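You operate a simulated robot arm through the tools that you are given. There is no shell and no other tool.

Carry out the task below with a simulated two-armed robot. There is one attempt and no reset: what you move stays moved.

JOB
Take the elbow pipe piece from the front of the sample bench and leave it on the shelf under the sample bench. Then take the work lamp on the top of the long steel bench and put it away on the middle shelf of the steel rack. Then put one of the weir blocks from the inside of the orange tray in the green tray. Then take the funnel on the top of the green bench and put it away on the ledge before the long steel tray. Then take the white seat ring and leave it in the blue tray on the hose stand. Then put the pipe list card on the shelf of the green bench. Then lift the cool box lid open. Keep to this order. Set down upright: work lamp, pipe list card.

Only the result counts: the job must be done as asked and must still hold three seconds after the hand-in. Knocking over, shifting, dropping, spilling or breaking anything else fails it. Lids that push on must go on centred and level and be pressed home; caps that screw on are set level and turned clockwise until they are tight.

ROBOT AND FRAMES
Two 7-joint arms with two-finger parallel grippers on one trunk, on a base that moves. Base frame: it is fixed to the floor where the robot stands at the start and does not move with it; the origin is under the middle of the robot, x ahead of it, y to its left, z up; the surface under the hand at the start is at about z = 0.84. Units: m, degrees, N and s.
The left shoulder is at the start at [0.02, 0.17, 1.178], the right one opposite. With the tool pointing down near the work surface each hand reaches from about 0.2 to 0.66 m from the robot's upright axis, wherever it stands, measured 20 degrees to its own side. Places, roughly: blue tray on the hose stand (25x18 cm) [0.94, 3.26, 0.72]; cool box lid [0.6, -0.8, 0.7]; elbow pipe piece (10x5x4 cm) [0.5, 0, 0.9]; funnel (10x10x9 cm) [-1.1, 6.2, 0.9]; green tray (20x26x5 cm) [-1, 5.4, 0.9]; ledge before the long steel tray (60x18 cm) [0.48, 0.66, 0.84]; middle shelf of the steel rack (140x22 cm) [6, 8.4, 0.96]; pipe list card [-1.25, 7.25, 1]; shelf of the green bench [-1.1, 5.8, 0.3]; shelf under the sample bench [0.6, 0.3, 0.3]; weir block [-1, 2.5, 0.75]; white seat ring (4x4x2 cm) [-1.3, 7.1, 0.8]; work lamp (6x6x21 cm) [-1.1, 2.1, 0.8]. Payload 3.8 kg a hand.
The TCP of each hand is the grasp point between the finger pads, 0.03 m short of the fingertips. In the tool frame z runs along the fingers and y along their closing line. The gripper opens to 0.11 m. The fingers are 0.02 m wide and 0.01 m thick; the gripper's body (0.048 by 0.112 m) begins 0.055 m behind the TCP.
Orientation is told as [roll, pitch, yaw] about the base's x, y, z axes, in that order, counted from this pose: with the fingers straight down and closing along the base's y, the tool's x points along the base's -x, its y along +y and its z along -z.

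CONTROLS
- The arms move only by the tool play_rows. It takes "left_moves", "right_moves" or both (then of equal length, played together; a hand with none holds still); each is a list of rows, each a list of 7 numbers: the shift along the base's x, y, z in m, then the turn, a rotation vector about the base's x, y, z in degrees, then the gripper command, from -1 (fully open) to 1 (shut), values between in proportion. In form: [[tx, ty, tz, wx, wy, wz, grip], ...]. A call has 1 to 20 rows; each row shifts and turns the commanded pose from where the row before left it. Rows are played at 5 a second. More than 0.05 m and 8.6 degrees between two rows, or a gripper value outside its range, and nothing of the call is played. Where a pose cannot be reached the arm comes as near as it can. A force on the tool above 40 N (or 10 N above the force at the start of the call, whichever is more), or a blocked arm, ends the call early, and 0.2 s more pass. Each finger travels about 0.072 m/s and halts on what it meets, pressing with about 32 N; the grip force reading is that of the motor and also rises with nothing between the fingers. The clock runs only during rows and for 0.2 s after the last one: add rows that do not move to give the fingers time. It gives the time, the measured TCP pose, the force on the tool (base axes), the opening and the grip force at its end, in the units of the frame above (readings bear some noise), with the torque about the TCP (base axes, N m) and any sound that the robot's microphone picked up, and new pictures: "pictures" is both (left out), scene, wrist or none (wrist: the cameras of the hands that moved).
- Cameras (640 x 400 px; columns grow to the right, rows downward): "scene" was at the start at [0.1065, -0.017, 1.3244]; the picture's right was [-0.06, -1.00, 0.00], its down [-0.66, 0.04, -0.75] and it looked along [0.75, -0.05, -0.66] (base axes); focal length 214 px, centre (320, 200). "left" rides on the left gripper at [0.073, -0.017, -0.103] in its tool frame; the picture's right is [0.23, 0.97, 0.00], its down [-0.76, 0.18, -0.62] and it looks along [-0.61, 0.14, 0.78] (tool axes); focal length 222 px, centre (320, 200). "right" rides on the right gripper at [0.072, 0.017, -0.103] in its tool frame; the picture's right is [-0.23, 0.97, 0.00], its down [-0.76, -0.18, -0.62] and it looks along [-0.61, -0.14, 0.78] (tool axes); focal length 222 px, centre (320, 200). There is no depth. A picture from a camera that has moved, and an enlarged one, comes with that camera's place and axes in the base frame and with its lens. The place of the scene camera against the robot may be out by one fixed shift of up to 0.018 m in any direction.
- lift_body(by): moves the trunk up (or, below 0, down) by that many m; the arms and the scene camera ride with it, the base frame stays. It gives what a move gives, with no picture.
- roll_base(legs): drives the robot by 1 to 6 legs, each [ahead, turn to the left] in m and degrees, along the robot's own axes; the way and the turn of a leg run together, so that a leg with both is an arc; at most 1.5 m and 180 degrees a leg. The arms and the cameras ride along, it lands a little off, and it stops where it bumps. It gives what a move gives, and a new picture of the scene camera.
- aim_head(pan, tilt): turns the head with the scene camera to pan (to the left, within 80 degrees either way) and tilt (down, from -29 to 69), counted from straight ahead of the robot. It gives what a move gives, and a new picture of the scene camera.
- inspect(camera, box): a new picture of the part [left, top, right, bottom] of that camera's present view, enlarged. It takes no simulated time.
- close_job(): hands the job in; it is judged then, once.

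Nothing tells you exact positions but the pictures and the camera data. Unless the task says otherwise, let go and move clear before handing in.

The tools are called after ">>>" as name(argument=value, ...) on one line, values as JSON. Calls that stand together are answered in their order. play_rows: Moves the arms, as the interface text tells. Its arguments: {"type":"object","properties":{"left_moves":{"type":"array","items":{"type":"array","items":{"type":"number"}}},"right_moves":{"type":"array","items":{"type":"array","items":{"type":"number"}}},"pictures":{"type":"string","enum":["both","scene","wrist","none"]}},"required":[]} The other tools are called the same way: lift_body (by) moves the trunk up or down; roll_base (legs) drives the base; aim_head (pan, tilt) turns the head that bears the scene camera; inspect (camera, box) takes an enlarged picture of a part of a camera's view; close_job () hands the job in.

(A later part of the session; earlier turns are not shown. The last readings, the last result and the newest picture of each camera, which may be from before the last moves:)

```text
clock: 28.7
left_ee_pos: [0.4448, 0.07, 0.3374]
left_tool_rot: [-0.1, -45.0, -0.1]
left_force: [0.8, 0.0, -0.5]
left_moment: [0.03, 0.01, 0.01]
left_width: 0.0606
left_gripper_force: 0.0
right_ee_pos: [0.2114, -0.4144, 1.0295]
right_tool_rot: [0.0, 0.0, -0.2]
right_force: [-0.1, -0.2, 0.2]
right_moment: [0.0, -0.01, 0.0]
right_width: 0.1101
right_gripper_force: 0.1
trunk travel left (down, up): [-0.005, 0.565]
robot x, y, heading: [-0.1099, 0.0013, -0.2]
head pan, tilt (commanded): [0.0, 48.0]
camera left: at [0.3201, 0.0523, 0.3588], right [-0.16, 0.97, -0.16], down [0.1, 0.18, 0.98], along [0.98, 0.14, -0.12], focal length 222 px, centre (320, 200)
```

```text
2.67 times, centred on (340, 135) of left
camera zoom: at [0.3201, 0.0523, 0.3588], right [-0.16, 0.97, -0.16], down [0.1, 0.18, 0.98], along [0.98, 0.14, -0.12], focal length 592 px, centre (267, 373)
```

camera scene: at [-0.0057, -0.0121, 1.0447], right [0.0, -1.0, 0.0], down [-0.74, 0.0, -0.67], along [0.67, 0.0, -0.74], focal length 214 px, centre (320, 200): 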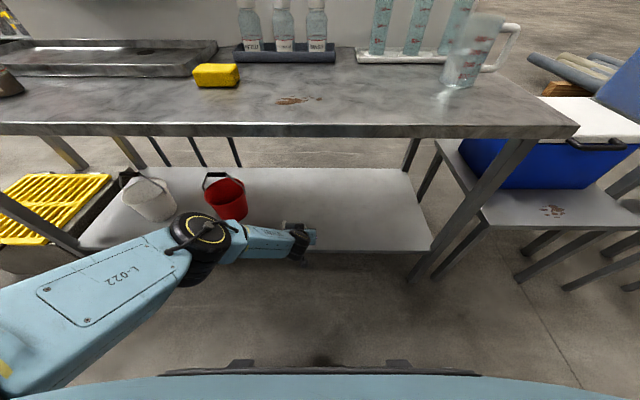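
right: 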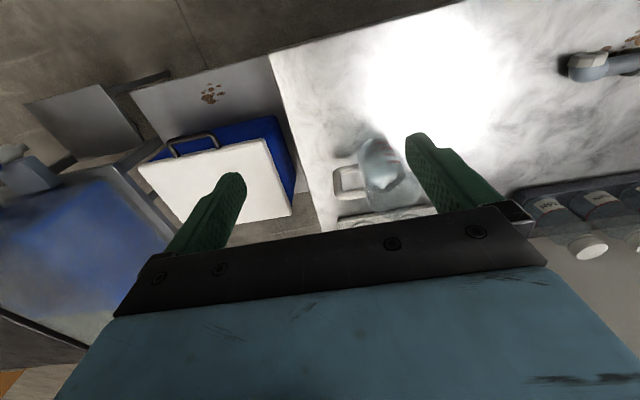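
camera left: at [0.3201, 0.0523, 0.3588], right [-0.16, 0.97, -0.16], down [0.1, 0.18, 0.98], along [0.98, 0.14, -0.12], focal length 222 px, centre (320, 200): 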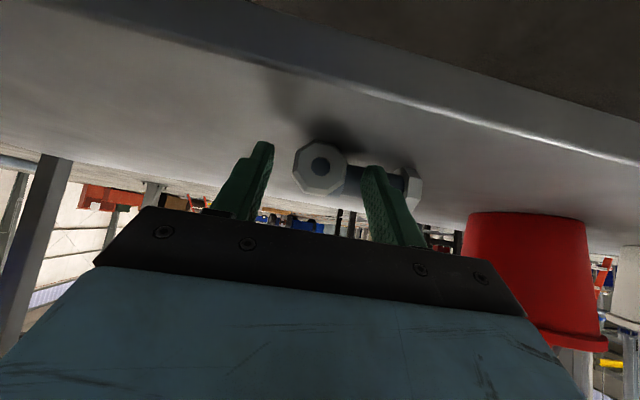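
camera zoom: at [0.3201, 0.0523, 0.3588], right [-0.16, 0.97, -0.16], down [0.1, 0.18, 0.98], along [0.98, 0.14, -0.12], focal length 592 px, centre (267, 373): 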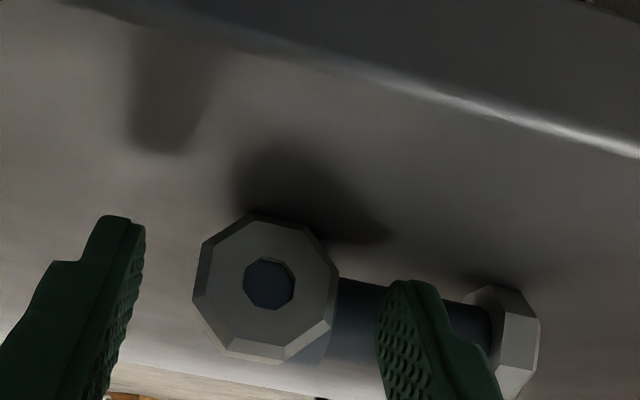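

The pipe rests free on the shelf. I draw the hand back along the finger line, then back the base out.

>>> play_rows(left_moves=[[-0.015, 0, 0.015, 0, 0, 0, -0.1], [-0.025, 0, 0.025, 0, 0, 0, -0.1], [-0.03, 0, 0.02, 0, 0, 0, -0.1], [-0.03, 0, 0.02, 0, 0, 0, -0.1], [0, 0, 0, 0, 0, 0, -0.1]], pictures="both")

>>> roll_base(legs=[[-0.3, 0]])

```text
clock: 29.9
left_ee_pos: [0.3452, 0.0696, 0.4184]
left_tool_rot: [0.0, -45.1, 0.0]
left_force: [-0.9, -0.1, -0.1]
left_moment: [0.0, 0.0, -0.01]
left_width: 0.0606
left_gripper_force: 0.3
right_ee_pos: [0.2103, -0.413, 1.0301]
right_tool_rot: [0.0, 0.0, -0.2]
right_force: [-0.5, 0.5, 0.4]
right_moment: [-0.03, 0.0, -0.01]
right_width: 0.11
right_gripper_force: 0.0
trunk travel left (down, up): [-0.005, 0.565]
robot x, y, heading: [-0.1049, -0.0029, -0.1]
head pan, tilt (commanded): [0.0, 48.0]
camera scene: at [-0.0058, -0.0121, 1.0447], right [0.0, -1.0, 0.0], down [-0.74, 0.0, -0.67], along [0.67, 0.0, -0.74], focal length 214 px, centre (320, 200)
camera left: at [0.2207, 0.0523, 0.4402], right [-0.16, 0.97, -0.16], down [0.1, 0.18, 0.98], along [0.98, 0.14, -0.12], focal length 222 px, centre (320, 200)
```

scene: 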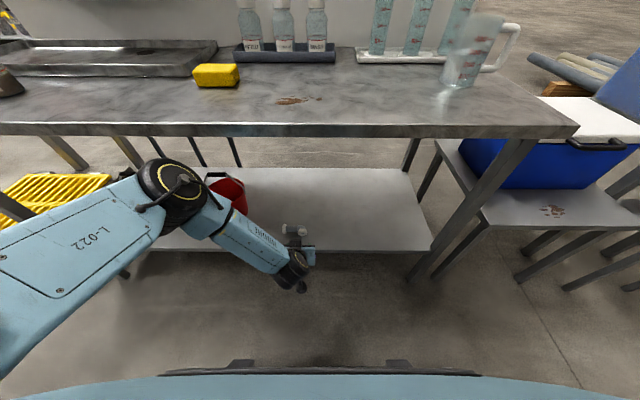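
left: 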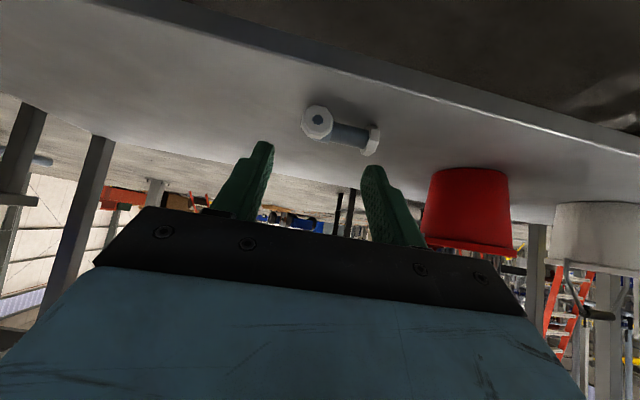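

```text
clock: 31.9
left_ee_pos: [0.0505, 0.0691, 0.4172]
left_tool_rot: [-0.1, -45.0, 0.0]
left_force: [0.2, 0.0, 0.1]
left_moment: [-0.01, -0.02, -0.01]
left_width: 0.0606
left_gripper_force: 0.0
right_ee_pos: [-0.0867, -0.4131, 1.0295]
right_tool_rot: [-0.1, 0.0, -0.2]
right_force: [0.5, 0.9, 0.0]
right_moment: [-0.02, -0.01, -0.02]
right_width: 0.1099
right_gripper_force: 0.0
trunk travel left (down, up): [-0.005, 0.565]
robot x, y, heading: [-0.4005, 0.0016, -0.2]
head pan, tilt (commanded): [0.0, 48.0]
camera scene: at [-0.3005, -0.0116, 1.0447], right [0.0, -1.0, 0.0], down [-0.74, 0.0, -0.67], along [0.67, 0.0, -0.74], focal length 214 px, centre (320, 200)
```

scene: 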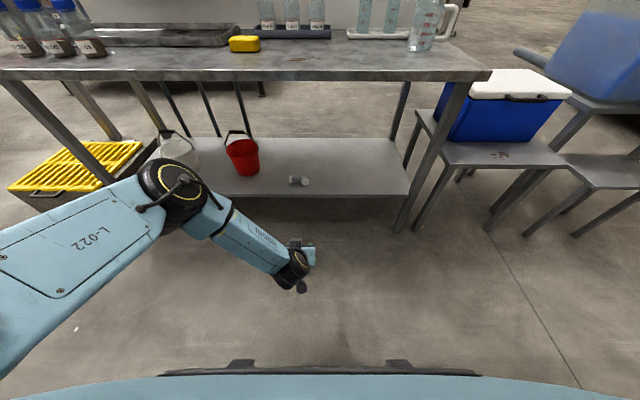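

The pipe is on the shelf and the robot is clear. I raise the trunk and bring the left hand back to a compact carrying pose.

>>> lift_body(by=0.27)

>>> play_rows(left_moves=[[-0.005, 0.005, 0.045, 0, 0, 0, -1], [-0.005, 0.005, 0.045, 0, 0, 0, -1], [-0.005, 0.005, 0.045, 0, 7.5, 0, -1], [-0.005, 0.005, 0.045, 0, 7.5, 0, -1], [-0.005, 0.005, 0.045, 0, 7.5, 0, -1], [-0.005, 0.005, 0.045, 0, 7.5, 0, -1], [-0.005, 0.005, 0.045, 0, 7.5, 0, -1], [-0.005, 0.005, 0.045, 0, 7.5, 0, -1], [-0.005, 0.005, 0.03, 0, 0, 0, -1], [0, 0, 0, 0, 0, 0, -1]], pictures="none")

>>> aim_head(pan=80, tilt=20)

```text
clock: 34.6
left_ee_pos: [0.0507, 0.0683, 0.6872]
left_tool_rot: [-0.1, -45.0, -0.1]
left_force: [-0.3, -0.1, -0.8]
left_moment: [-0.01, 0.0, 0.01]
left_width: 0.0605
left_gripper_force: 0.1
right_ee_pos: [-0.0854, -0.4133, 1.2997]
right_tool_rot: [0.0, 0.0, -0.2]
right_force: [0.1, 0.5, -0.4]
right_moment: [-0.02, 0.02, 0.0]
right_width: 0.1101
right_gripper_force: 0.1
trunk travel left (down, up): [-0.275, 0.295]
robot x, y, heading: [-0.4046, 0.0017, -0.1]
head pan, tilt (commanded): [0.0, 48.0]
```

```text
clock: 36.9
left_ee_pos: [0.0062, 0.1139, 1.0795]
left_tool_rot: [-0.2, 0.1, -0.1]
left_force: [0.0, -0.7, 0.4]
left_moment: [0.01, 0.01, 0.01]
left_width: 0.1101
left_gripper_force: 0.1
right_ee_pos: [-0.0845, -0.4127, 1.3002]
right_tool_rot: [0.0, 0.0, -0.2]
right_force: [-0.5, -0.9, 0.6]
right_moment: [0.01, -0.01, 0.01]
right_width: 0.1102
right_gripper_force: 0.1
trunk travel left (down, up): [-0.275, 0.295]
robot x, y, heading: [-0.4046, 0.0049, 0.0]
head pan, tilt (commanded): [0.0, 48.0]
```

```text
clock: 38.4
left_ee_pos: [0.0067, 0.1145, 1.0801]
left_tool_rot: [-0.1, 0.0, -0.1]
left_force: [0.6, -0.6, 1.0]
left_moment: [0.02, -0.03, 0.0]
left_width: 0.11
left_gripper_force: 0.0
right_ee_pos: [-0.0849, -0.4131, 1.2989]
right_tool_rot: [0.0, 0.0, -0.2]
right_force: [-0.6, -0.2, 0.7]
right_moment: [-0.01, 0.01, 0.01]
right_width: 0.1097
right_gripper_force: 0.0
trunk travel left (down, up): [-0.275, 0.295]
robot x, y, heading: [-0.4017, 0.0001, -0.4]
head pan, tilt (commanded): [80.0, 20.0]
camera scene: at [-0.3626, 0.0803, 1.3575], right [0.98, -0.18, 0.0], down [-0.06, -0.34, -0.94], along [0.17, 0.92, -0.34], focal length 214 px, centre (320, 200)
```

scene: 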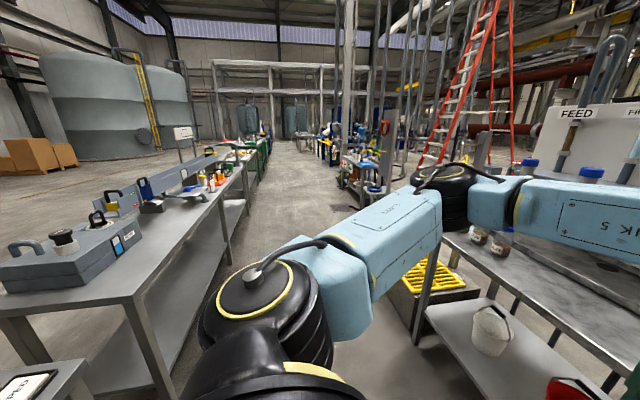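

The aisle between the long steel bench (front edge x≈-0.89) and the sample bench is free. I turn left and drive along it toward the lamp.

>>> roll_base(legs=[[0, 90], [1.0, 0]])

>>> aim_head(pan=50, tilt=30)

```text
clock: 47.5
left_ee_pos: [-0.5208, 1.425, 1.0788]
left_tool_rot: [-0.2, 0.0, 90.6]
left_force: [0.1, 0.1, -0.4]
left_moment: [-0.01, 0.02, -0.01]
left_width: 0.11
left_gripper_force: 0.0
right_ee_pos: [0.008, 1.3412, 1.2994]
right_tool_rot: [0.0, 0.0, 90.5]
right_force: [-0.1, 0.4, 0.3]
right_moment: [0.01, 0.03, 0.02]
right_width: 0.1099
right_gripper_force: 0.1
trunk travel left (down, up): [-0.275, 0.295]
robot x, y, heading: [-0.4051, 1.0165, 90.5]
head pan, tilt (commanded): [80.0, 20.0]
camera scene: at [-0.4922, 1.0431, 1.3575], right [0.17, 0.99, 0.0], down [0.34, -0.06, -0.94], along [-0.93, 0.16, -0.34], focal length 214 px, centre (320, 200)
```

scene: 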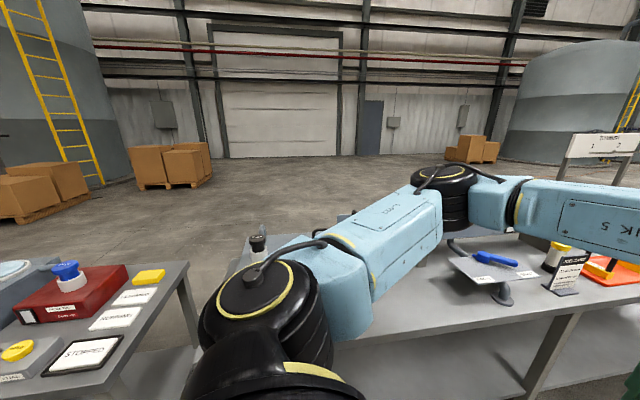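

```text
clock: 48.4
left_ee_pos: [-0.5211, 1.4262, 1.0783]
left_tool_rot: [-0.2, -0.1, 90.6]
left_force: [0.1, 0.0, 0.0]
left_moment: [-0.03, 0.02, -0.01]
left_width: 0.1098
left_gripper_force: 0.2
right_ee_pos: [0.0087, 1.3398, 1.2999]
right_tool_rot: [0.0, 0.0, 90.5]
right_force: [0.5, 0.3, 0.1]
right_moment: [-0.02, 0.02, -0.02]
right_width: 0.1101
right_gripper_force: 0.1
trunk travel left (down, up): [-0.275, 0.295]
robot x, y, heading: [-0.3985, 1.0184, 90.4]
head pan, tilt (commanded): [50.0, 30.0]
camera scene: at [-0.4702, 1.0849, 1.3415], right [0.64, 0.77, 0.0], down [0.39, -0.32, -0.87], along [-0.67, 0.55, -0.5], focal length 214 px, centre (320, 200)
```

scene: 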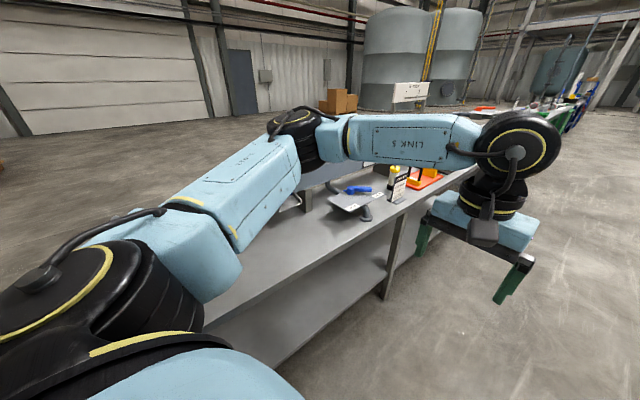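

I continue along the aisle to come beside the lamp.

>>> roll_base(legs=[[0.95, 0], [0, 90]])

>>> aim_head(pan=0, tilt=40)

```text
clock: 57.1
left_ee_pos: [-0.8167, 1.8575, 1.0793]
left_tool_rot: [-0.2, 0.1, 179.3]
left_force: [-0.3, 0.0, 0.5]
left_moment: [0.04, -0.01, 0.0]
left_width: 0.1097
left_gripper_force: 0.0
right_ee_pos: [-0.7197, 2.3843, 1.2998]
right_tool_rot: [0.0, 0.0, 179.2]
right_force: [-0.4, 0.3, -0.2]
right_moment: [0.01, 0.0, -0.02]
right_width: 0.1101
right_gripper_force: 0.1
trunk travel left (down, up): [-0.275, 0.295]
robot x, y, heading: [-0.4078, 1.9672, 179.2]
head pan, tilt (commanded): [50.0, 30.0]
camera scene: at [-0.4864, 1.8869, 1.3415], right [-0.76, 0.65, 0.0], down [0.33, 0.38, -0.87], along [-0.57, -0.66, -0.5], focal length 214 px, centre (320, 200)
```

scene: 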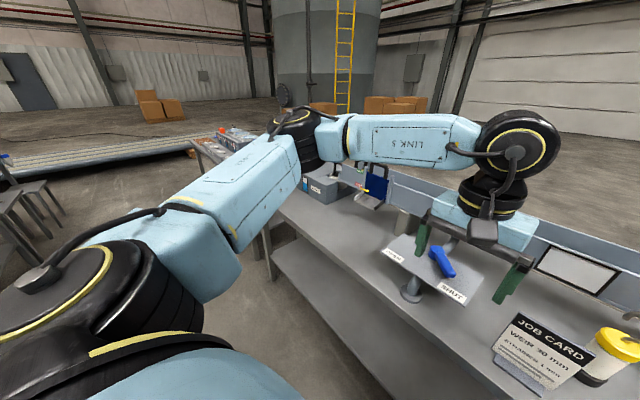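

```text
clock: 58.3
left_ee_pos: [-0.817, 1.8577, 1.0792]
left_tool_rot: [-0.2, 0.0, 179.4]
left_force: [-0.1, 0.5, 0.8]
left_moment: [-0.01, 0.0, 0.0]
left_width: 0.1099
left_gripper_force: 0.1
right_ee_pos: [-0.7189, 2.3843, 1.2999]
right_tool_rot: [-0.1, 0.0, 179.3]
right_force: [-0.3, -0.3, 0.5]
right_moment: [0.02, 0.01, 0.04]
right_width: 0.1099
right_gripper_force: 0.0
trunk travel left (down, up): [-0.275, 0.295]
robot x, y, heading: [-0.4048, 1.9676, 179.5]
head pan, tilt (commanded): [0.0, 40.0]
camera scene: at [-0.5122, 1.9566, 1.3261], right [0.01, 1.0, 0.0], down [0.64, -0.01, -0.77], along [-0.77, 0.01, -0.64], focal length 214 px, centre (320, 200)
```

scene: 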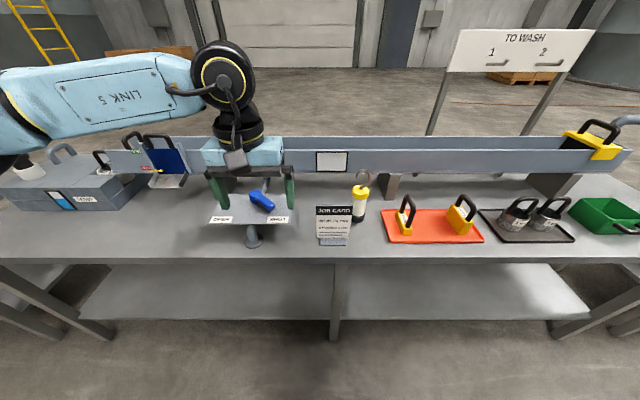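

The lamp stands beside the job card; orange tray with two weir blocks to the right. I zoom in on the lamp.

>>> inspect(camera="scene", box=[300, 150, 460, 250])

>>> inspect(camera="scene", box=[370, 170, 530, 270])

```text
4.00 times, centred on (380, 200) of scene
camera zoom: at [-0.5122, 1.9566, 1.3261], right [0.01, 1.0, 0.0], down [0.64, -0.01, -0.77], along [-0.77, 0.01, -0.64], focal length 858 px, centre (80, 200)
```

zoom: 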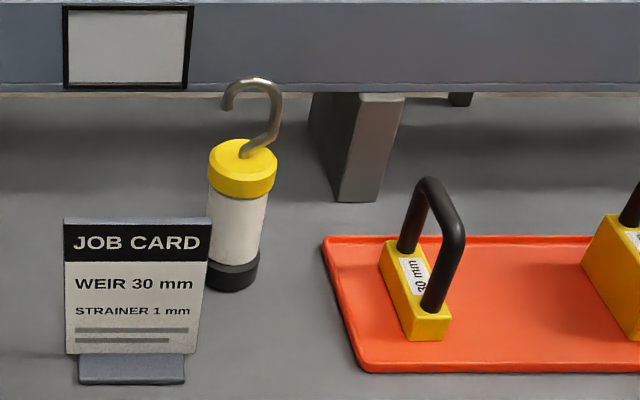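

```text
4.00 times, centred on (450, 220) of scene
camera zoom: at [-0.5122, 1.9566, 1.3261], right [0.01, 1.0, 0.0], down [0.64, -0.01, -0.77], along [-0.77, 0.01, -0.64], focal length 858 px, centre (-200, 120)
```

zoom: 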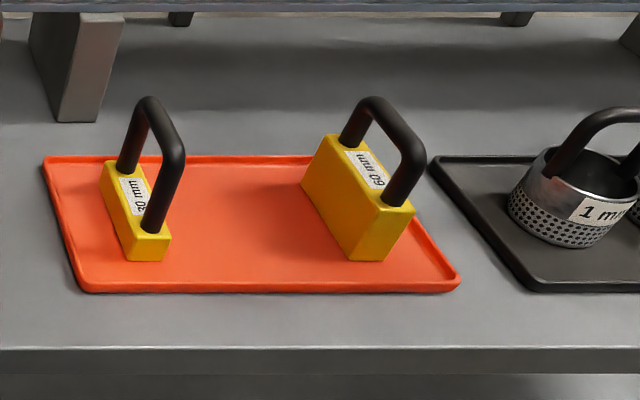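

Lamp is near [-1.10, 2.11], card in front-left of it, 30 mm weir block to its right. I plan a 45° tilted grasp with the right hand, slightly from the right; first I tuck the left hand up and drive 8 cm closer.

>>> play_rows(left_moves=[[0.02, 0, 0.03, 0, 0, 0, -1], [0.02, 0, 0.03, 0, 0, 0, -1], [0.02, 0, 0.03, 0, 0, 0, -1], [0.02, 0, 0.03, 0, 0, 0, -1]], pictures="none")

>>> roll_base(legs=[[0.08, 0]])

>>> play_rows(right_moves=[[-0.012, -0.02, -0.03, 0, 7.5, 0, -1], [-0.012, -0.02, -0.03, 0, 7.5, 0, -1], [-0.012, -0.02, -0.03, 0, 7.5, 0, -1], [-0.012, -0.02, -0.03, 0, 7.5, 0, -1], [-0.012, -0.02, -0.03, 0, 7.5, 0, -1], [-0.012, -0.02, -0.03, 0, 7.5, 0, -1], [-0.012, -0.02, -0.03, 0, 0, 7.5, -1], [-0.012, -0.02, -0.03, 0, 0, 7.5, -1], [0, 0, 0, 0, 0, 0, -1]])

```text
clock: 59.3
left_ee_pos: [-0.7334, 1.8564, 1.2016]
left_tool_rot: [-0.1, 0.0, 179.3]
left_force: [-0.6, 0.1, 0.5]
left_moment: [-0.01, 0.0, -0.02]
left_width: 0.11
left_gripper_force: 0.0
right_ee_pos: [-0.7191, 2.3835, 1.2997]
right_tool_rot: [-0.1, 0.0, 179.1]
right_force: [-0.3, 0.1, -0.4]
right_moment: [-0.03, 0.01, -0.02]
right_width: 0.1103
right_gripper_force: 0.1
trunk travel left (down, up): [-0.275, 0.295]
robot x, y, heading: [-0.4077, 1.9715, 179.0]
head pan, tilt (commanded): [0.0, 40.0]
```

```text
clock: 60.4
left_ee_pos: [-0.8152, 1.8587, 1.2013]
left_tool_rot: [-0.1, -0.1, 179.4]
left_force: [0.1, -0.4, -0.8]
left_moment: [-0.03, -0.02, -0.02]
left_width: 0.11
left_gripper_force: 0.0
right_ee_pos: [-0.7991, 2.3859, 1.3003]
right_tool_rot: [0.0, 0.0, 179.2]
right_force: [-0.4, 0.9, -0.1]
right_moment: [-0.01, 0.0, 0.03]
right_width: 0.1103
right_gripper_force: 0.0
trunk travel left (down, up): [-0.275, 0.295]
robot x, y, heading: [-0.4861, 1.9666, 179.2]
head pan, tilt (commanded): [0.0, 40.0]
camera scene: at [-0.5919, 1.9579, 1.326], right [0.01, 1.0, 0.0], down [0.64, -0.01, -0.77], along [-0.77, 0.01, -0.64], focal length 214 px, centre (320, 200)
```

scene: 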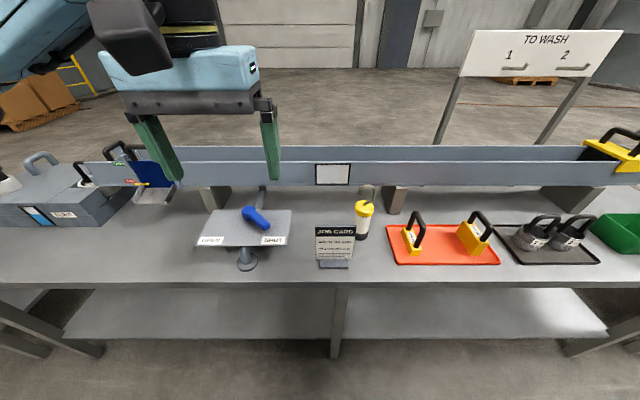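

```text
clock: 62.4
left_ee_pos: [-0.8143, 1.8585, 1.2005]
left_tool_rot: [-0.1, 0.0, 179.4]
left_force: [0.2, -0.5, 0.2]
left_moment: [0.01, -0.02, 0.02]
left_width: 0.1099
left_gripper_force: 0.1
right_ee_pos: [-0.8924, 2.2232, 1.0607]
right_tool_rot: [0.9, -45.2, -166.1]
right_force: [-0.1, -0.5, -0.6]
right_moment: [0.01, 0.0, 0.04]
right_width: 0.1101
right_gripper_force: 0.0
trunk travel left (down, up): [-0.275, 0.295]
robot x, y, heading: [-0.4842, 1.9668, 179.0]
head pan, tilt (commanded): [0.0, 40.0]
camera scene: at [-0.5907, 1.9579, 1.3262], right [0.01, 1.0, 0.0], down [0.64, -0.01, -0.77], along [-0.77, 0.01, -0.64], focal length 214 px, centre (320, 200)
camera right: at [-0.7658, 2.2374, 1.0811], right [0.09, -0.98, 0.17], down [-0.14, 0.16, 0.98], along [-0.99, -0.11, -0.12], focal length 222 px, centre (320, 200)
```

scene: 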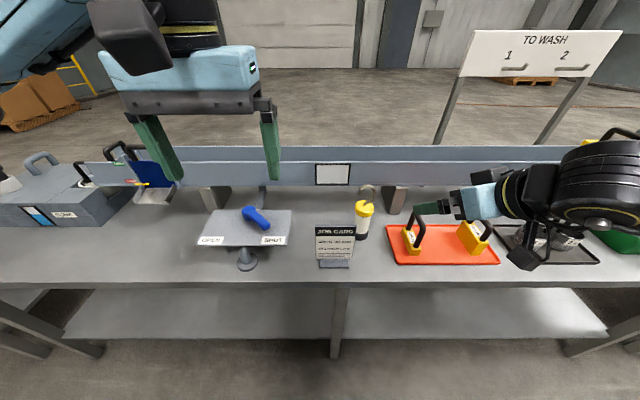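
right: 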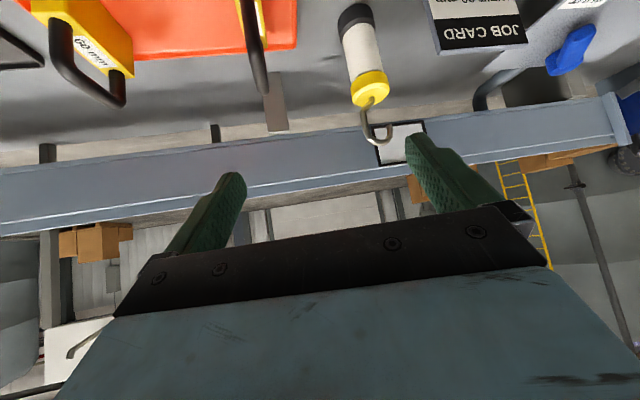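

Triangulation gives the lamp axis near [-1.08, 2.094] and the bench top z≈0.75. I move to a pre-grasp 12 cm back along the finger line.

>>> play_rows(right_moves=[[-0.02, -0.022, -0.03, 0, 0, 0, -0.7], [-0.02, -0.022, -0.03, 0, 0, 0, -0.7], [-0.022, -0.022, -0.03, 0, 0, 0, -0.7], [-0.022, -0.022, -0.03, 0, 0, 0, -0.7], [-0.022, -0.021, -0.026, 0, 0, 0, -0.7], [0, 0, 0, 0, 0, 0, -0.7]])

>>> inspect(camera="right", box=[220, 0, 540, 200])

```text
clock: 63.8
left_ee_pos: [-0.8144, 1.8579, 1.2016]
left_tool_rot: [-0.2, 0.0, 179.3]
left_force: [0.0, 0.7, -0.5]
left_moment: [-0.01, -0.01, 0.01]
left_width: 0.1098
left_gripper_force: 0.0
right_ee_pos: [-1.0023, 2.1149, 0.9133]
right_tool_rot: [0.8, -45.1, -166.2]
right_force: [-0.3, 1.1, 1.1]
right_moment: [0.0, -0.03, -0.03]
right_width: 0.0936
right_gripper_force: 0.1
trunk travel left (down, up): [-0.275, 0.295]
robot x, y, heading: [-0.4862, 1.968, 179.2]
head pan, tilt (commanded): [0.0, 40.0]
camera scene: at [-0.5906, 1.9582, 1.3262], right [0.01, 1.0, 0.0], down [0.64, -0.01, -0.77], along [-0.77, 0.01, -0.64], focal length 214 px, centre (320, 200)
camera right: at [-0.8761, 2.1296, 0.9351], right [0.09, -0.98, 0.17], down [-0.14, 0.16, 0.98], along [-0.99, -0.11, -0.12], focal length 222 px, centre (320, 200)
```

scene: 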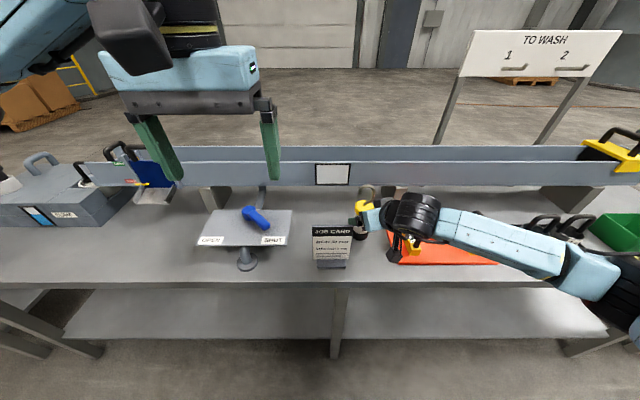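
right: 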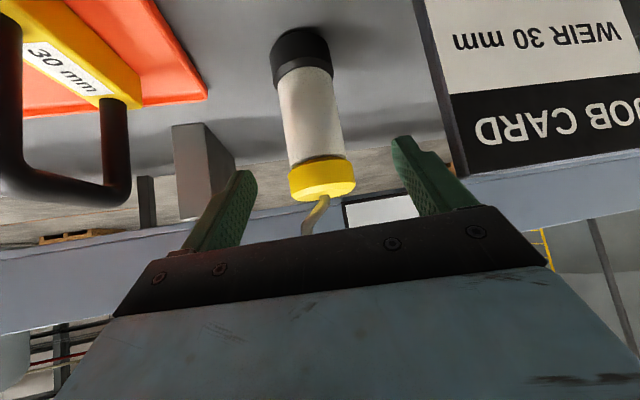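

```text
2.00 times, centred on (380, 100) of right
camera zoom: at [-0.8761, 2.1296, 0.9351], right [0.09, -0.98, 0.17], down [-0.14, 0.16, 0.98], along [-0.99, -0.11, -0.12], focal length 444 px, centre (200, 400)
```

zoom: 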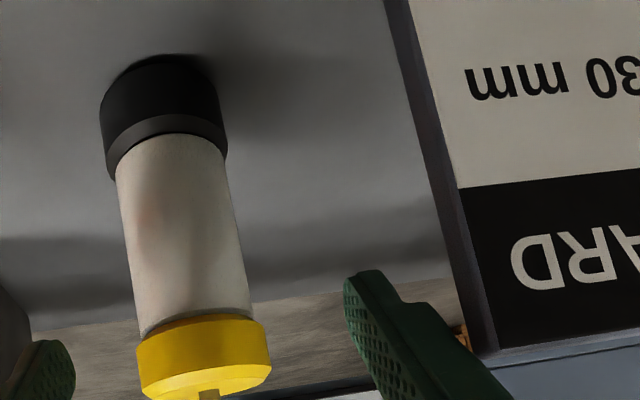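

Lamp axis refined to about [-1.08, 2.10]; I add a bit of yaw for more clearance from the job card and advance most of the way.

>>> play_rows(right_moves=[[0.0015, 0.0155, 0.004, 0, 0, 7.5, -0.7], [-0.0198, -0.0076, -0.0212, 0, 0, 0, -0.7], [-0.0198, -0.0076, -0.0212, 0, 0, 0, -0.7], [-0.0198, -0.0076, -0.0212, 0, 0, 0, -0.7], [0, 0, 0, 0, 0, 0, -0.7]], pictures="wrist")

```text
clock: 65.0
left_ee_pos: [-0.8138, 1.8579, 1.1997]
left_tool_rot: [-0.2, 0.1, 179.2]
left_force: [-1.1, -0.4, -1.2]
left_moment: [0.0, -0.01, -0.02]
left_width: 0.11
left_gripper_force: 0.1
right_ee_pos: [-1.0575, 2.108, 0.8544]
right_tool_rot: [0.8, -44.9, -158.6]
right_force: [0.1, -0.1, 0.4]
right_moment: [0.01, 0.06, 0.02]
right_width: 0.0935
right_gripper_force: 0.1
trunk travel left (down, up): [-0.275, 0.295]
robot x, y, heading: [-0.4871, 1.9665, 179.0]
head pan, tilt (commanded): [0.0, 40.0]
camera right: at [-0.9341, 2.1392, 0.8755], right [0.21, -0.96, 0.17], down [-0.16, 0.14, 0.98], along [-0.96, -0.24, -0.12], focal length 222 px, centre (320, 200)
```

right: 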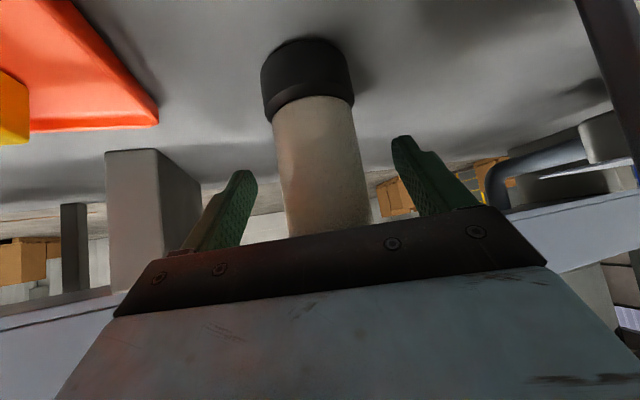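

The lamp body is centred between the fingers. To keep the palm clear of the cap I grip a little higher: forward 12 mm and up 14 mm, then close.

>>> play_rows(right_moves=[[-0.0056, -0.0022, 0.0068, 0, 0, 0, -0.7], [-0.0056, -0.0021, 0.0068, 0, 0, 0, -0.7], [0, 0, 0, 0, 0, 0, -0.3], [0, 0, 0, 0, 0, 0, 0.2], [0, 0, 0, 0, 0, 0, 0.6], [0, 0, 0, 0, 0, 0, 1], [0, 0, 0, 0, 0, 0, 1]], pictures="both")

```text
clock: 66.6
left_ee_pos: [-0.8142, 1.8574, 1.2011]
left_tool_rot: [-0.2, 0.0, 179.3]
left_force: [-0.3, 0.1, -0.1]
left_moment: [-0.03, 0.02, 0.0]
left_width: 0.1101
left_gripper_force: 0.1
right_ee_pos: [-1.0681, 2.1046, 0.8688]
right_tool_rot: [0.9, -44.9, -158.7]
right_force: [-0.5, -0.9, 0.6]
right_moment: [-0.01, 0.04, 0.0]
right_width: 0.0472
right_gripper_force: 32.0
trunk travel left (down, up): [-0.275, 0.295]
robot x, y, heading: [-0.487, 1.9649, 179.1]
head pan, tilt (commanded): [0.0, 40.0]
camera scene: at [-0.5911, 1.958, 1.3261], right [0.01, 1.0, 0.0], down [0.64, -0.01, -0.77], along [-0.77, 0.01, -0.64], focal length 214 px, centre (320, 200)
camera right: at [-0.9465, 2.1351, 0.8896], right [0.21, -0.96, 0.17], down [-0.16, 0.14, 0.98], along [-0.96, -0.24, -0.13], focal length 222 px, centre (320, 200)
```

scene: 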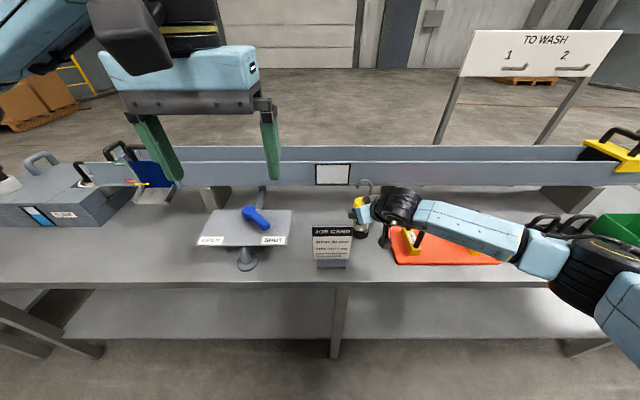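
right: 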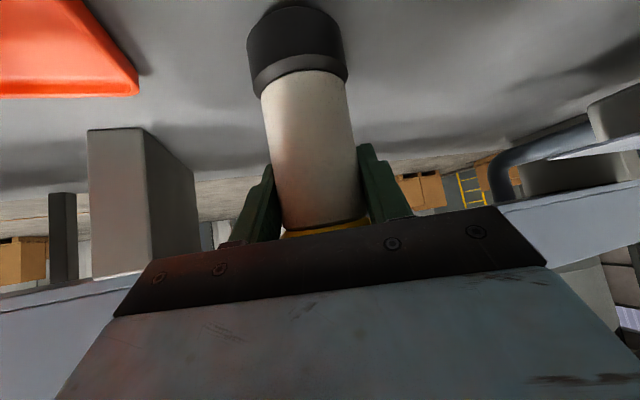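

Gripped at 47 mm. I lift straight up and look.

>>> play_rows(right_moves=[[0, 0, 0.01, 0, 0, 0, 1], [0, 0, 0.02, 0, 0, 0, 1], [0, 0, 0.03, 0, 0, 0, 1], [0, 0, 0.04, 0, 0, 0, 1], [0, 0, 0.04, 0, 0, 0, 1], [0, 0, 0.04, 0, 0, 0, 1], [0, 0, 0, 0, 0, 0, 1]], pictures="both")

```text
clock: 68.2
left_ee_pos: [-0.8156, 1.8577, 1.2015]
left_tool_rot: [-0.2, -0.1, 179.4]
left_force: [0.5, -0.2, 0.4]
left_moment: [0.0, -0.06, -0.03]
left_width: 0.1102
left_gripper_force: 0.1
right_ee_pos: [-1.0701, 2.1057, 1.0489]
right_tool_rot: [0.8, -44.9, -158.7]
right_force: [0.8, 0.2, -2.5]
right_moment: [0.01, 0.04, 0.0]
right_width: 0.047
right_gripper_force: 32.1
trunk travel left (down, up): [-0.275, 0.295]
robot x, y, heading: [-0.4872, 1.9697, 179.0]
head pan, tilt (commanded): [0.0, 40.0]
camera scene: at [-0.5913, 1.9581, 1.3261], right [0.01, 1.0, 0.0], down [0.64, -0.01, -0.77], along [-0.77, 0.01, -0.64], focal length 214 px, centre (320, 200)
camera right: at [-0.9467, 2.1363, 1.0704], right [0.21, -0.96, 0.17], down [-0.16, 0.14, 0.98], along [-0.96, -0.24, -0.13], focal length 222 px, centre (320, 200)
```

scene: 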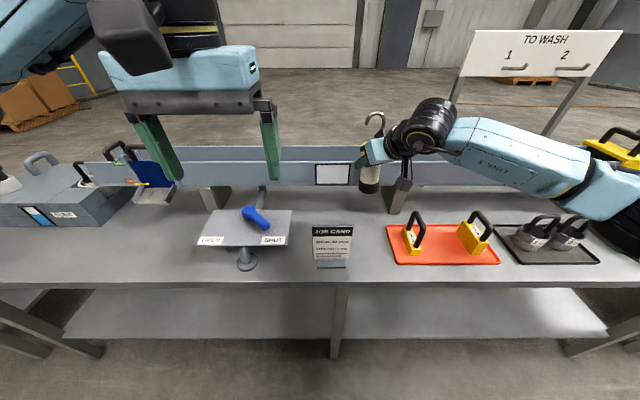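
right: 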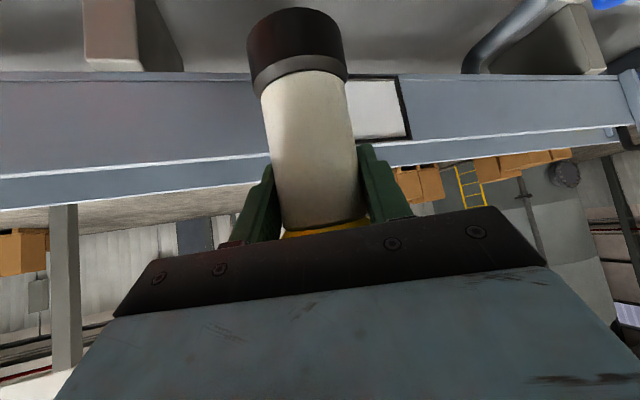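

The lamp is lifted upright. I draw the hand in, back off from the bench, and turn into the aisle.

>>> play_rows(right_moves=[[0.03, 0.005, 0.012, 0, 0, 0, 1], [0.03, 0.005, 0.012, 0, 0, 0, 1], [0.03, 0.005, 0.012, 0, 0, 0, 1], [0.03, 0.005, 0.012, 0, 0, 0, 1], [0.03, 0.005, 0.012, 0, 0, 0, 1], [0, 0, 0, 0, 0, 0, 1]], pictures="none")

>>> roll_base(legs=[[-0.35, 0]])

>>> aim_head(pan=-70, tilt=15)

```text
clock: 69.6
left_ee_pos: [-0.8133, 1.8583, 1.2008]
left_tool_rot: [-0.3, 0.0, 179.4]
left_force: [0.2, -0.3, 0.2]
left_moment: [-0.03, 0.02, -0.03]
left_width: 0.1101
left_gripper_force: 0.0
right_ee_pos: [-0.9188, 2.1314, 1.1076]
right_tool_rot: [0.8, -44.9, -158.7]
right_force: [-0.1, 0.5, -3.4]
right_moment: [-0.03, 0.0, -0.05]
right_width: 0.0471
right_gripper_force: 32.2
trunk travel left (down, up): [-0.275, 0.295]
robot x, y, heading: [-0.4915, 1.9719, 179.2]
head pan, tilt (commanded): [0.0, 40.0]
```

```text
clock: 71.9
left_ee_pos: [-0.4655, 1.8528, 1.2003]
left_tool_rot: [-0.2, 0.0, 179.2]
left_force: [0.2, -0.3, -0.1]
left_moment: [0.04, 0.03, -0.01]
left_width: 0.1101
left_gripper_force: 0.1
right_ee_pos: [-0.5705, 2.1263, 1.1087]
right_tool_rot: [0.9, -45.0, -158.8]
right_force: [0.0, 0.4, -2.0]
right_moment: [-0.02, 0.05, -0.01]
right_width: 0.0469
right_gripper_force: 32.5
trunk travel left (down, up): [-0.275, 0.295]
robot x, y, heading: [-0.1396, 1.9618, 179.0]
head pan, tilt (commanded): [0.0, 40.0]
camera scene: at [-0.2417, 1.9527, 1.3262], right [0.02, 1.0, 0.0], down [0.64, -0.01, -0.77], along [-0.77, 0.01, -0.64], focal length 214 px, centre (320, 200)
```

scene: 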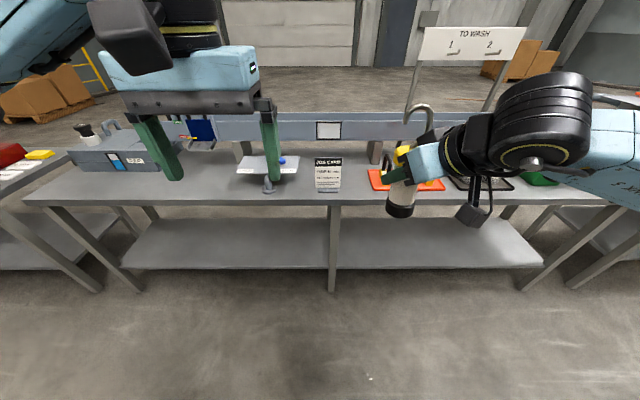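

```text
clock: 73.3
left_ee_pos: [-0.4652, 1.8527, 1.2001]
left_tool_rot: [-0.1, -0.1, 179.2]
left_force: [-0.1, 0.4, 0.6]
left_moment: [-0.02, 0.01, 0.0]
left_width: 0.1097
left_gripper_force: 0.0
right_ee_pos: [-0.5704, 2.1253, 1.1082]
right_tool_rot: [0.9, -45.0, -158.8]
right_force: [0.2, -0.5, -2.4]
right_moment: [0.01, -0.03, 0.03]
right_width: 0.0471
right_gripper_force: 32.1
trunk travel left (down, up): [-0.275, 0.295]
robot x, y, heading: [-0.138, 1.964, 179.2]
head pan, tilt (commanded): [-70.0, 15.0]
camera scene: at [-0.188, 2.0396, 1.3656], right [0.94, 0.33, 0.0], down [0.09, -0.24, -0.97], along [-0.32, 0.91, -0.26], focal length 214 px, centre (320, 200)
```

scene: 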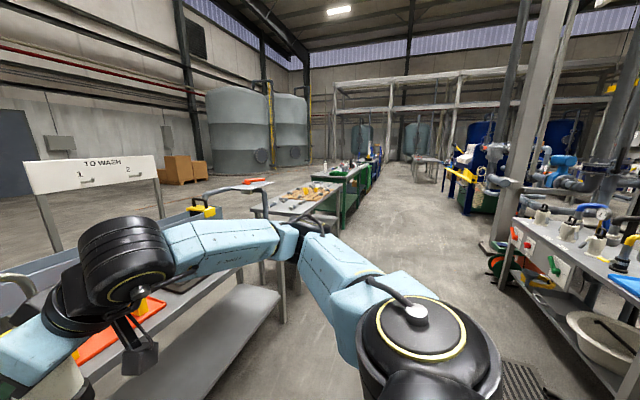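

The aisle ahead (+y) is open. I turn to face along it and drive on, then look for the rack to the right.

>>> roll_base(legs=[[0, -89]])

>>> aim_head(pan=0, tilt=12)

>>> aim_head(pan=-45, tilt=15)

```text
clock: 77.5
left_ee_pos: [-0.2505, 2.29, 1.1994]
left_tool_rot: [-0.2, 0.0, 89.9]
left_force: [0.2, -0.5, 0.8]
left_moment: [-0.01, -0.02, -0.01]
left_width: 0.11
left_gripper_force: 0.1
right_ee_pos: [0.0219, 2.3968, 1.1082]
right_tool_rot: [0.9, -45.0, 111.8]
right_force: [0.0, -1.2, -2.0]
right_moment: [0.03, 0.01, -0.03]
right_width: 0.047
right_gripper_force: 31.8
trunk travel left (down, up): [-0.275, 0.295]
robot x, y, heading: [-0.1386, 1.9666, 89.8]
head pan, tilt (commanded): [-70.0, 15.0]
camera scene: at [-0.0479, 2.0036, 1.3657], right [0.34, -0.94, 0.0], down [-0.24, -0.09, -0.97], along [0.91, 0.33, -0.26], focal length 214 px, centre (320, 200)
```

scene: 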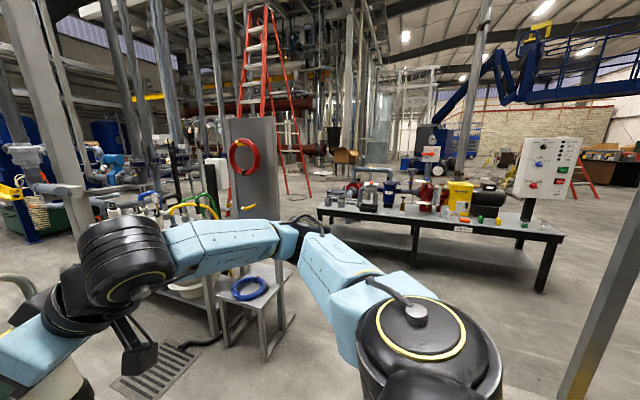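

```text
clock: 78.9
left_ee_pos: [-0.2504, 2.2892, 1.2009]
left_tool_rot: [-0.1, 0.0, 89.8]
left_force: [-0.6, -0.5, -0.6]
left_moment: [0.01, 0.05, -0.01]
left_width: 0.1099
left_gripper_force: 0.2
right_ee_pos: [0.0216, 2.3975, 1.108]
right_tool_rot: [0.9, -45.1, 111.8]
right_force: [0.3, -0.6, -2.4]
right_moment: [0.0, -0.01, 0.01]
right_width: 0.0473
right_gripper_force: 31.7
trunk travel left (down, up): [-0.275, 0.295]
robot x, y, heading: [-0.1371, 1.9623, 89.8]
head pan, tilt (commanded): [0.0, 12.0]
camera scene: at [-0.1354, 2.0654, 1.3705], right [1.0, -0.01, 0.0], down [0.0, -0.21, -0.98], along [0.01, 0.98, -0.21], focal length 214 px, centre (320, 200)
```

scene: 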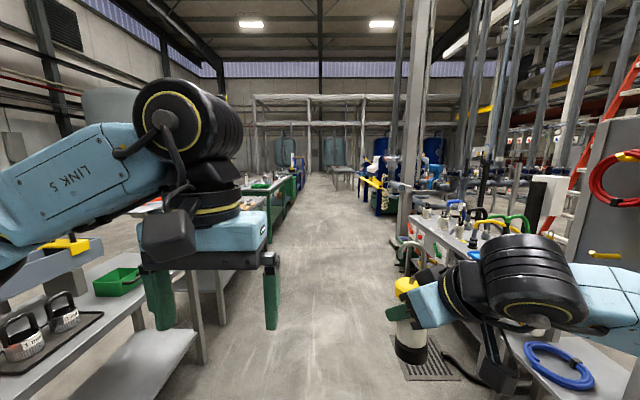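

```text
clock: 80.0
left_ee_pos: [-0.2521, 2.2896, 1.2007]
left_tool_rot: [-0.1, 0.0, 89.8]
left_force: [-0.5, -0.7, -0.5]
left_moment: [-0.04, -0.01, -0.01]
left_width: 0.11
left_gripper_force: 0.1
right_ee_pos: [0.0216, 2.3958, 1.108]
right_tool_rot: [0.8, -45.0, 111.7]
right_force: [1.0, -0.3, -2.1]
right_moment: [0.01, 0.04, 0.02]
right_width: 0.047
right_gripper_force: 32.1
trunk travel left (down, up): [-0.275, 0.295]
robot x, y, heading: [-0.1398, 1.9648, 89.6]
head pan, tilt (commanded): [-45.0, 15.0]
camera scene: at [-0.0697, 2.0378, 1.3657], right [0.7, -0.71, 0.0], down [-0.18, -0.18, -0.97], along [0.69, 0.68, -0.26], focal length 214 px, centre (320, 200)
```

scene: 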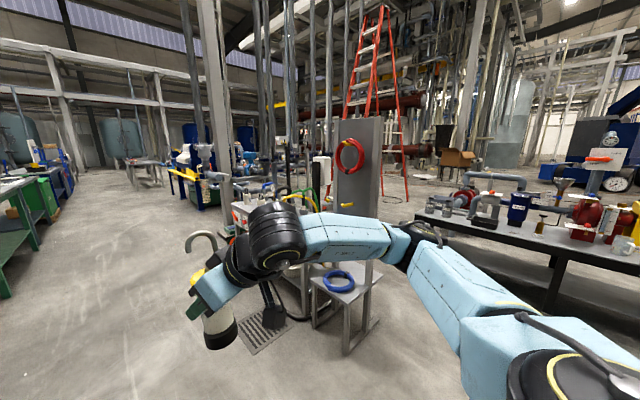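

The lamp hangs securely. I drive on down the aisle in steps.

>>> aim_head(pan=0, tilt=20)

>>> roll_base(legs=[[1.4, 0]])

>>> roll_base(legs=[[1.3, 0]])

```text
clock: 81.1
left_ee_pos: [-0.2515, 2.2905, 1.201]
left_tool_rot: [-0.3, 0.1, 89.8]
left_force: [-0.7, 1.1, -0.1]
left_moment: [0.0, 0.0, 0.01]
left_width: 0.11
left_gripper_force: 0.1
right_ee_pos: [0.0208, 2.3965, 1.1081]
right_tool_rot: [0.9, -45.1, 111.9]
right_force: [0.0, -0.5, -1.9]
right_moment: [0.01, -0.01, 0.03]
right_width: 0.047
right_gripper_force: 32.2
trunk travel left (down, up): [-0.275, 0.295]
robot x, y, heading: [-0.1396, 1.9619, 90.1]
head pan, tilt (commanded): [0.0, 20.0]
camera scene: at [-0.1354, 2.0652, 1.3575], right [1.0, -0.01, 0.0], down [0.0, -0.34, -0.94], along [0.01, 0.94, -0.34], focal length 214 px, centre (320, 200)
```

scene: 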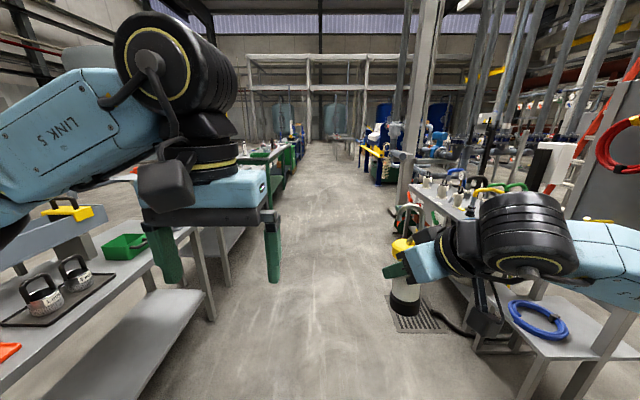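

```text
clock: 88.1
left_ee_pos: [-0.2666, 3.6818, 1.2023]
left_tool_rot: [-0.2, -0.1, 91.1]
left_force: [-0.1, -0.4, 0.4]
left_moment: [-0.04, -0.04, 0.0]
left_width: 0.1101
left_gripper_force: 0.0
right_ee_pos: [0.0039, 3.7939, 1.1085]
right_tool_rot: [1.0, -45.0, 113.1]
right_force: [0.0, 0.7, -2.2]
right_moment: [-0.01, 0.02, 0.0]
right_width: 0.0473
right_gripper_force: 31.7
trunk travel left (down, up): [-0.275, 0.295]
robot x, y, heading: [-0.149, 3.3542, 90.7]
head pan, tilt (commanded): [0.0, 20.0]
camera scene: at [-0.1458, 3.459, 1.3575], right [1.0, 0.02, 0.0], down [0.01, -0.34, -0.94], along [-0.02, 0.94, -0.34], focal length 214 px, centre (320, 200)
```

scene: 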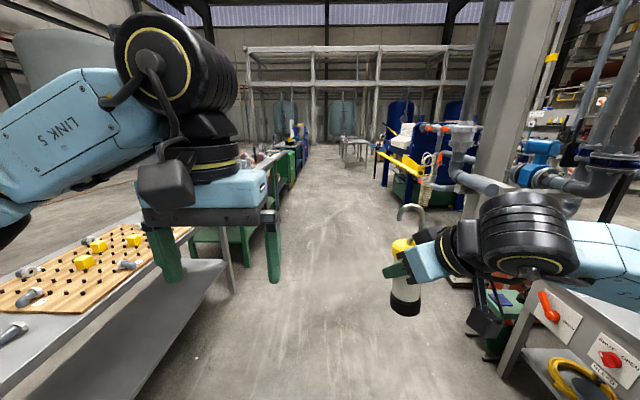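

```text
clock: 94.6
left_ee_pos: [-0.2878, 4.9762, 1.2004]
left_tool_rot: [-0.3, 0.0, 91.0]
left_force: [-0.4, 0.8, 0.1]
left_moment: [-0.01, 0.01, -0.01]
left_width: 0.1101
left_gripper_force: 0.0
right_ee_pos: [-0.0166, 5.0887, 1.1084]
right_tool_rot: [0.9, -45.0, 113.2]
right_force: [-0.2, -0.2, -2.5]
right_moment: [0.0, 0.02, -0.01]
right_width: 0.0471
right_gripper_force: 31.6
trunk travel left (down, up): [-0.275, 0.295]
robot x, y, heading: [-0.1681, 4.6544, 90.9]
head pan, tilt (commanded): [0.0, 20.0]
camera scene: at [-0.1669, 4.7543, 1.3575], right [1.0, 0.02, 0.0], down [0.01, -0.34, -0.94], along [-0.01, 0.94, -0.34], focal length 214 px, centre (320, 200)
```

scene: 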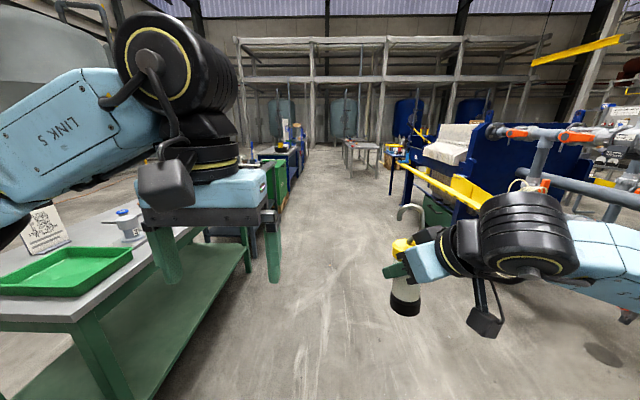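

The green bench with the green tray and funnel is at my left. I look right for the rack.

>>> aim_head(pan=-50, tilt=12)

>>> aim_head(pan=-80, tilt=12)

>>> aim_head(pan=50, tilt=25)

```text
clock: 95.8
left_ee_pos: [-0.2864, 4.9755, 1.2013]
left_tool_rot: [-0.2, 0.0, 90.9]
left_force: [0.5, -0.1, 0.5]
left_moment: [0.02, -0.01, 0.0]
left_width: 0.1101
left_gripper_force: 0.1
right_ee_pos: [-0.0173, 5.0895, 1.1077]
right_tool_rot: [0.8, -45.0, 113.1]
right_force: [-0.6, 0.2, -2.8]
right_moment: [0.01, 0.03, 0.0]
right_width: 0.0471
right_gripper_force: 32.3
trunk travel left (down, up): [-0.275, 0.295]
robot x, y, heading: [-0.1693, 4.6493, 91.1]
head pan, tilt (commanded): [-50.0, 12.0]
camera scene: at [-0.095, 4.722, 1.3705], right [0.66, -0.76, 0.0], down [-0.16, -0.14, -0.98], along [0.74, 0.64, -0.21], focal length 214 px, centre (320, 200)
```

scene: 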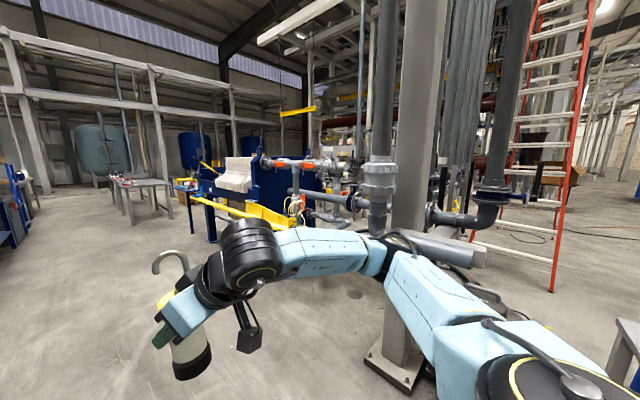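

```text
clock: 96.7
left_ee_pos: [-0.2878, 4.976, 1.2017]
left_tool_rot: [-0.2, 0.1, 91.0]
left_force: [0.0, 0.4, -0.2]
left_moment: [0.04, -0.02, -0.03]
left_width: 0.1101
left_gripper_force: 0.1
right_ee_pos: [-0.0177, 5.089, 1.1082]
right_tool_rot: [0.9, -45.1, 113.1]
right_force: [0.2, 0.0, -2.2]
right_moment: [0.03, 0.04, 0.03]
right_width: 0.047
right_gripper_force: 32.1
trunk travel left (down, up): [-0.275, 0.295]
robot x, y, heading: [-0.1662, 4.6539, 91.0]
head pan, tilt (commanded): [-80.0, 12.0]
camera scene: at [-0.0738, 4.6786, 1.3706], right [0.19, -0.98, 0.0], down [-0.2, -0.04, -0.98], along [0.96, 0.19, -0.21], focal length 214 px, centre (320, 200)
```

scene: 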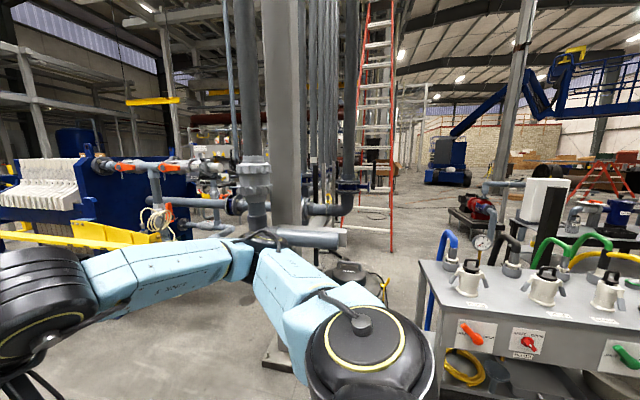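

```text
clock: 98.8
left_ee_pos: [-0.2881, 4.9768, 1.2022]
left_tool_rot: [-0.2, 0.0, 91.1]
left_force: [0.9, -0.3, 0.3]
left_moment: [-0.03, 0.0, -0.02]
left_width: 0.11
left_gripper_force: 0.0
right_ee_pos: [-0.0165, 5.0889, 1.1086]
right_tool_rot: [1.0, -45.0, 113.1]
right_force: [-0.7, -0.4, -0.9]
right_moment: [-0.02, 0.02, 0.0]
right_width: 0.0468
right_gripper_force: 32.0
trunk travel left (down, up): [-0.275, 0.295]
robot x, y, heading: [-0.165, 4.6529, 91.1]
head pan, tilt (commanded): [50.0, 25.0]
camera scene: at [-0.2369, 4.719, 1.3494], right [0.63, 0.78, 0.0], down [0.33, -0.27, -0.91], along [-0.7, 0.57, -0.42], focal length 214 px, centre (320, 200)
```

scene: 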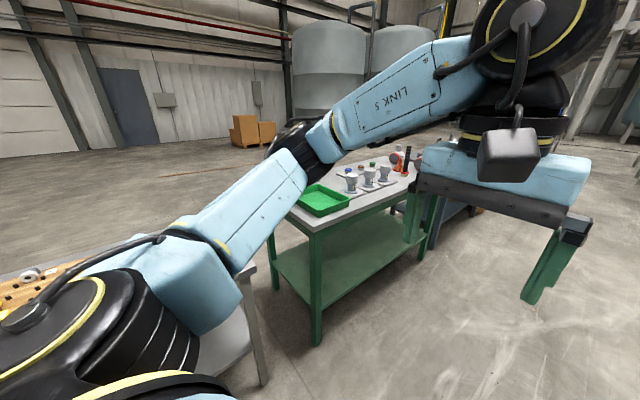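

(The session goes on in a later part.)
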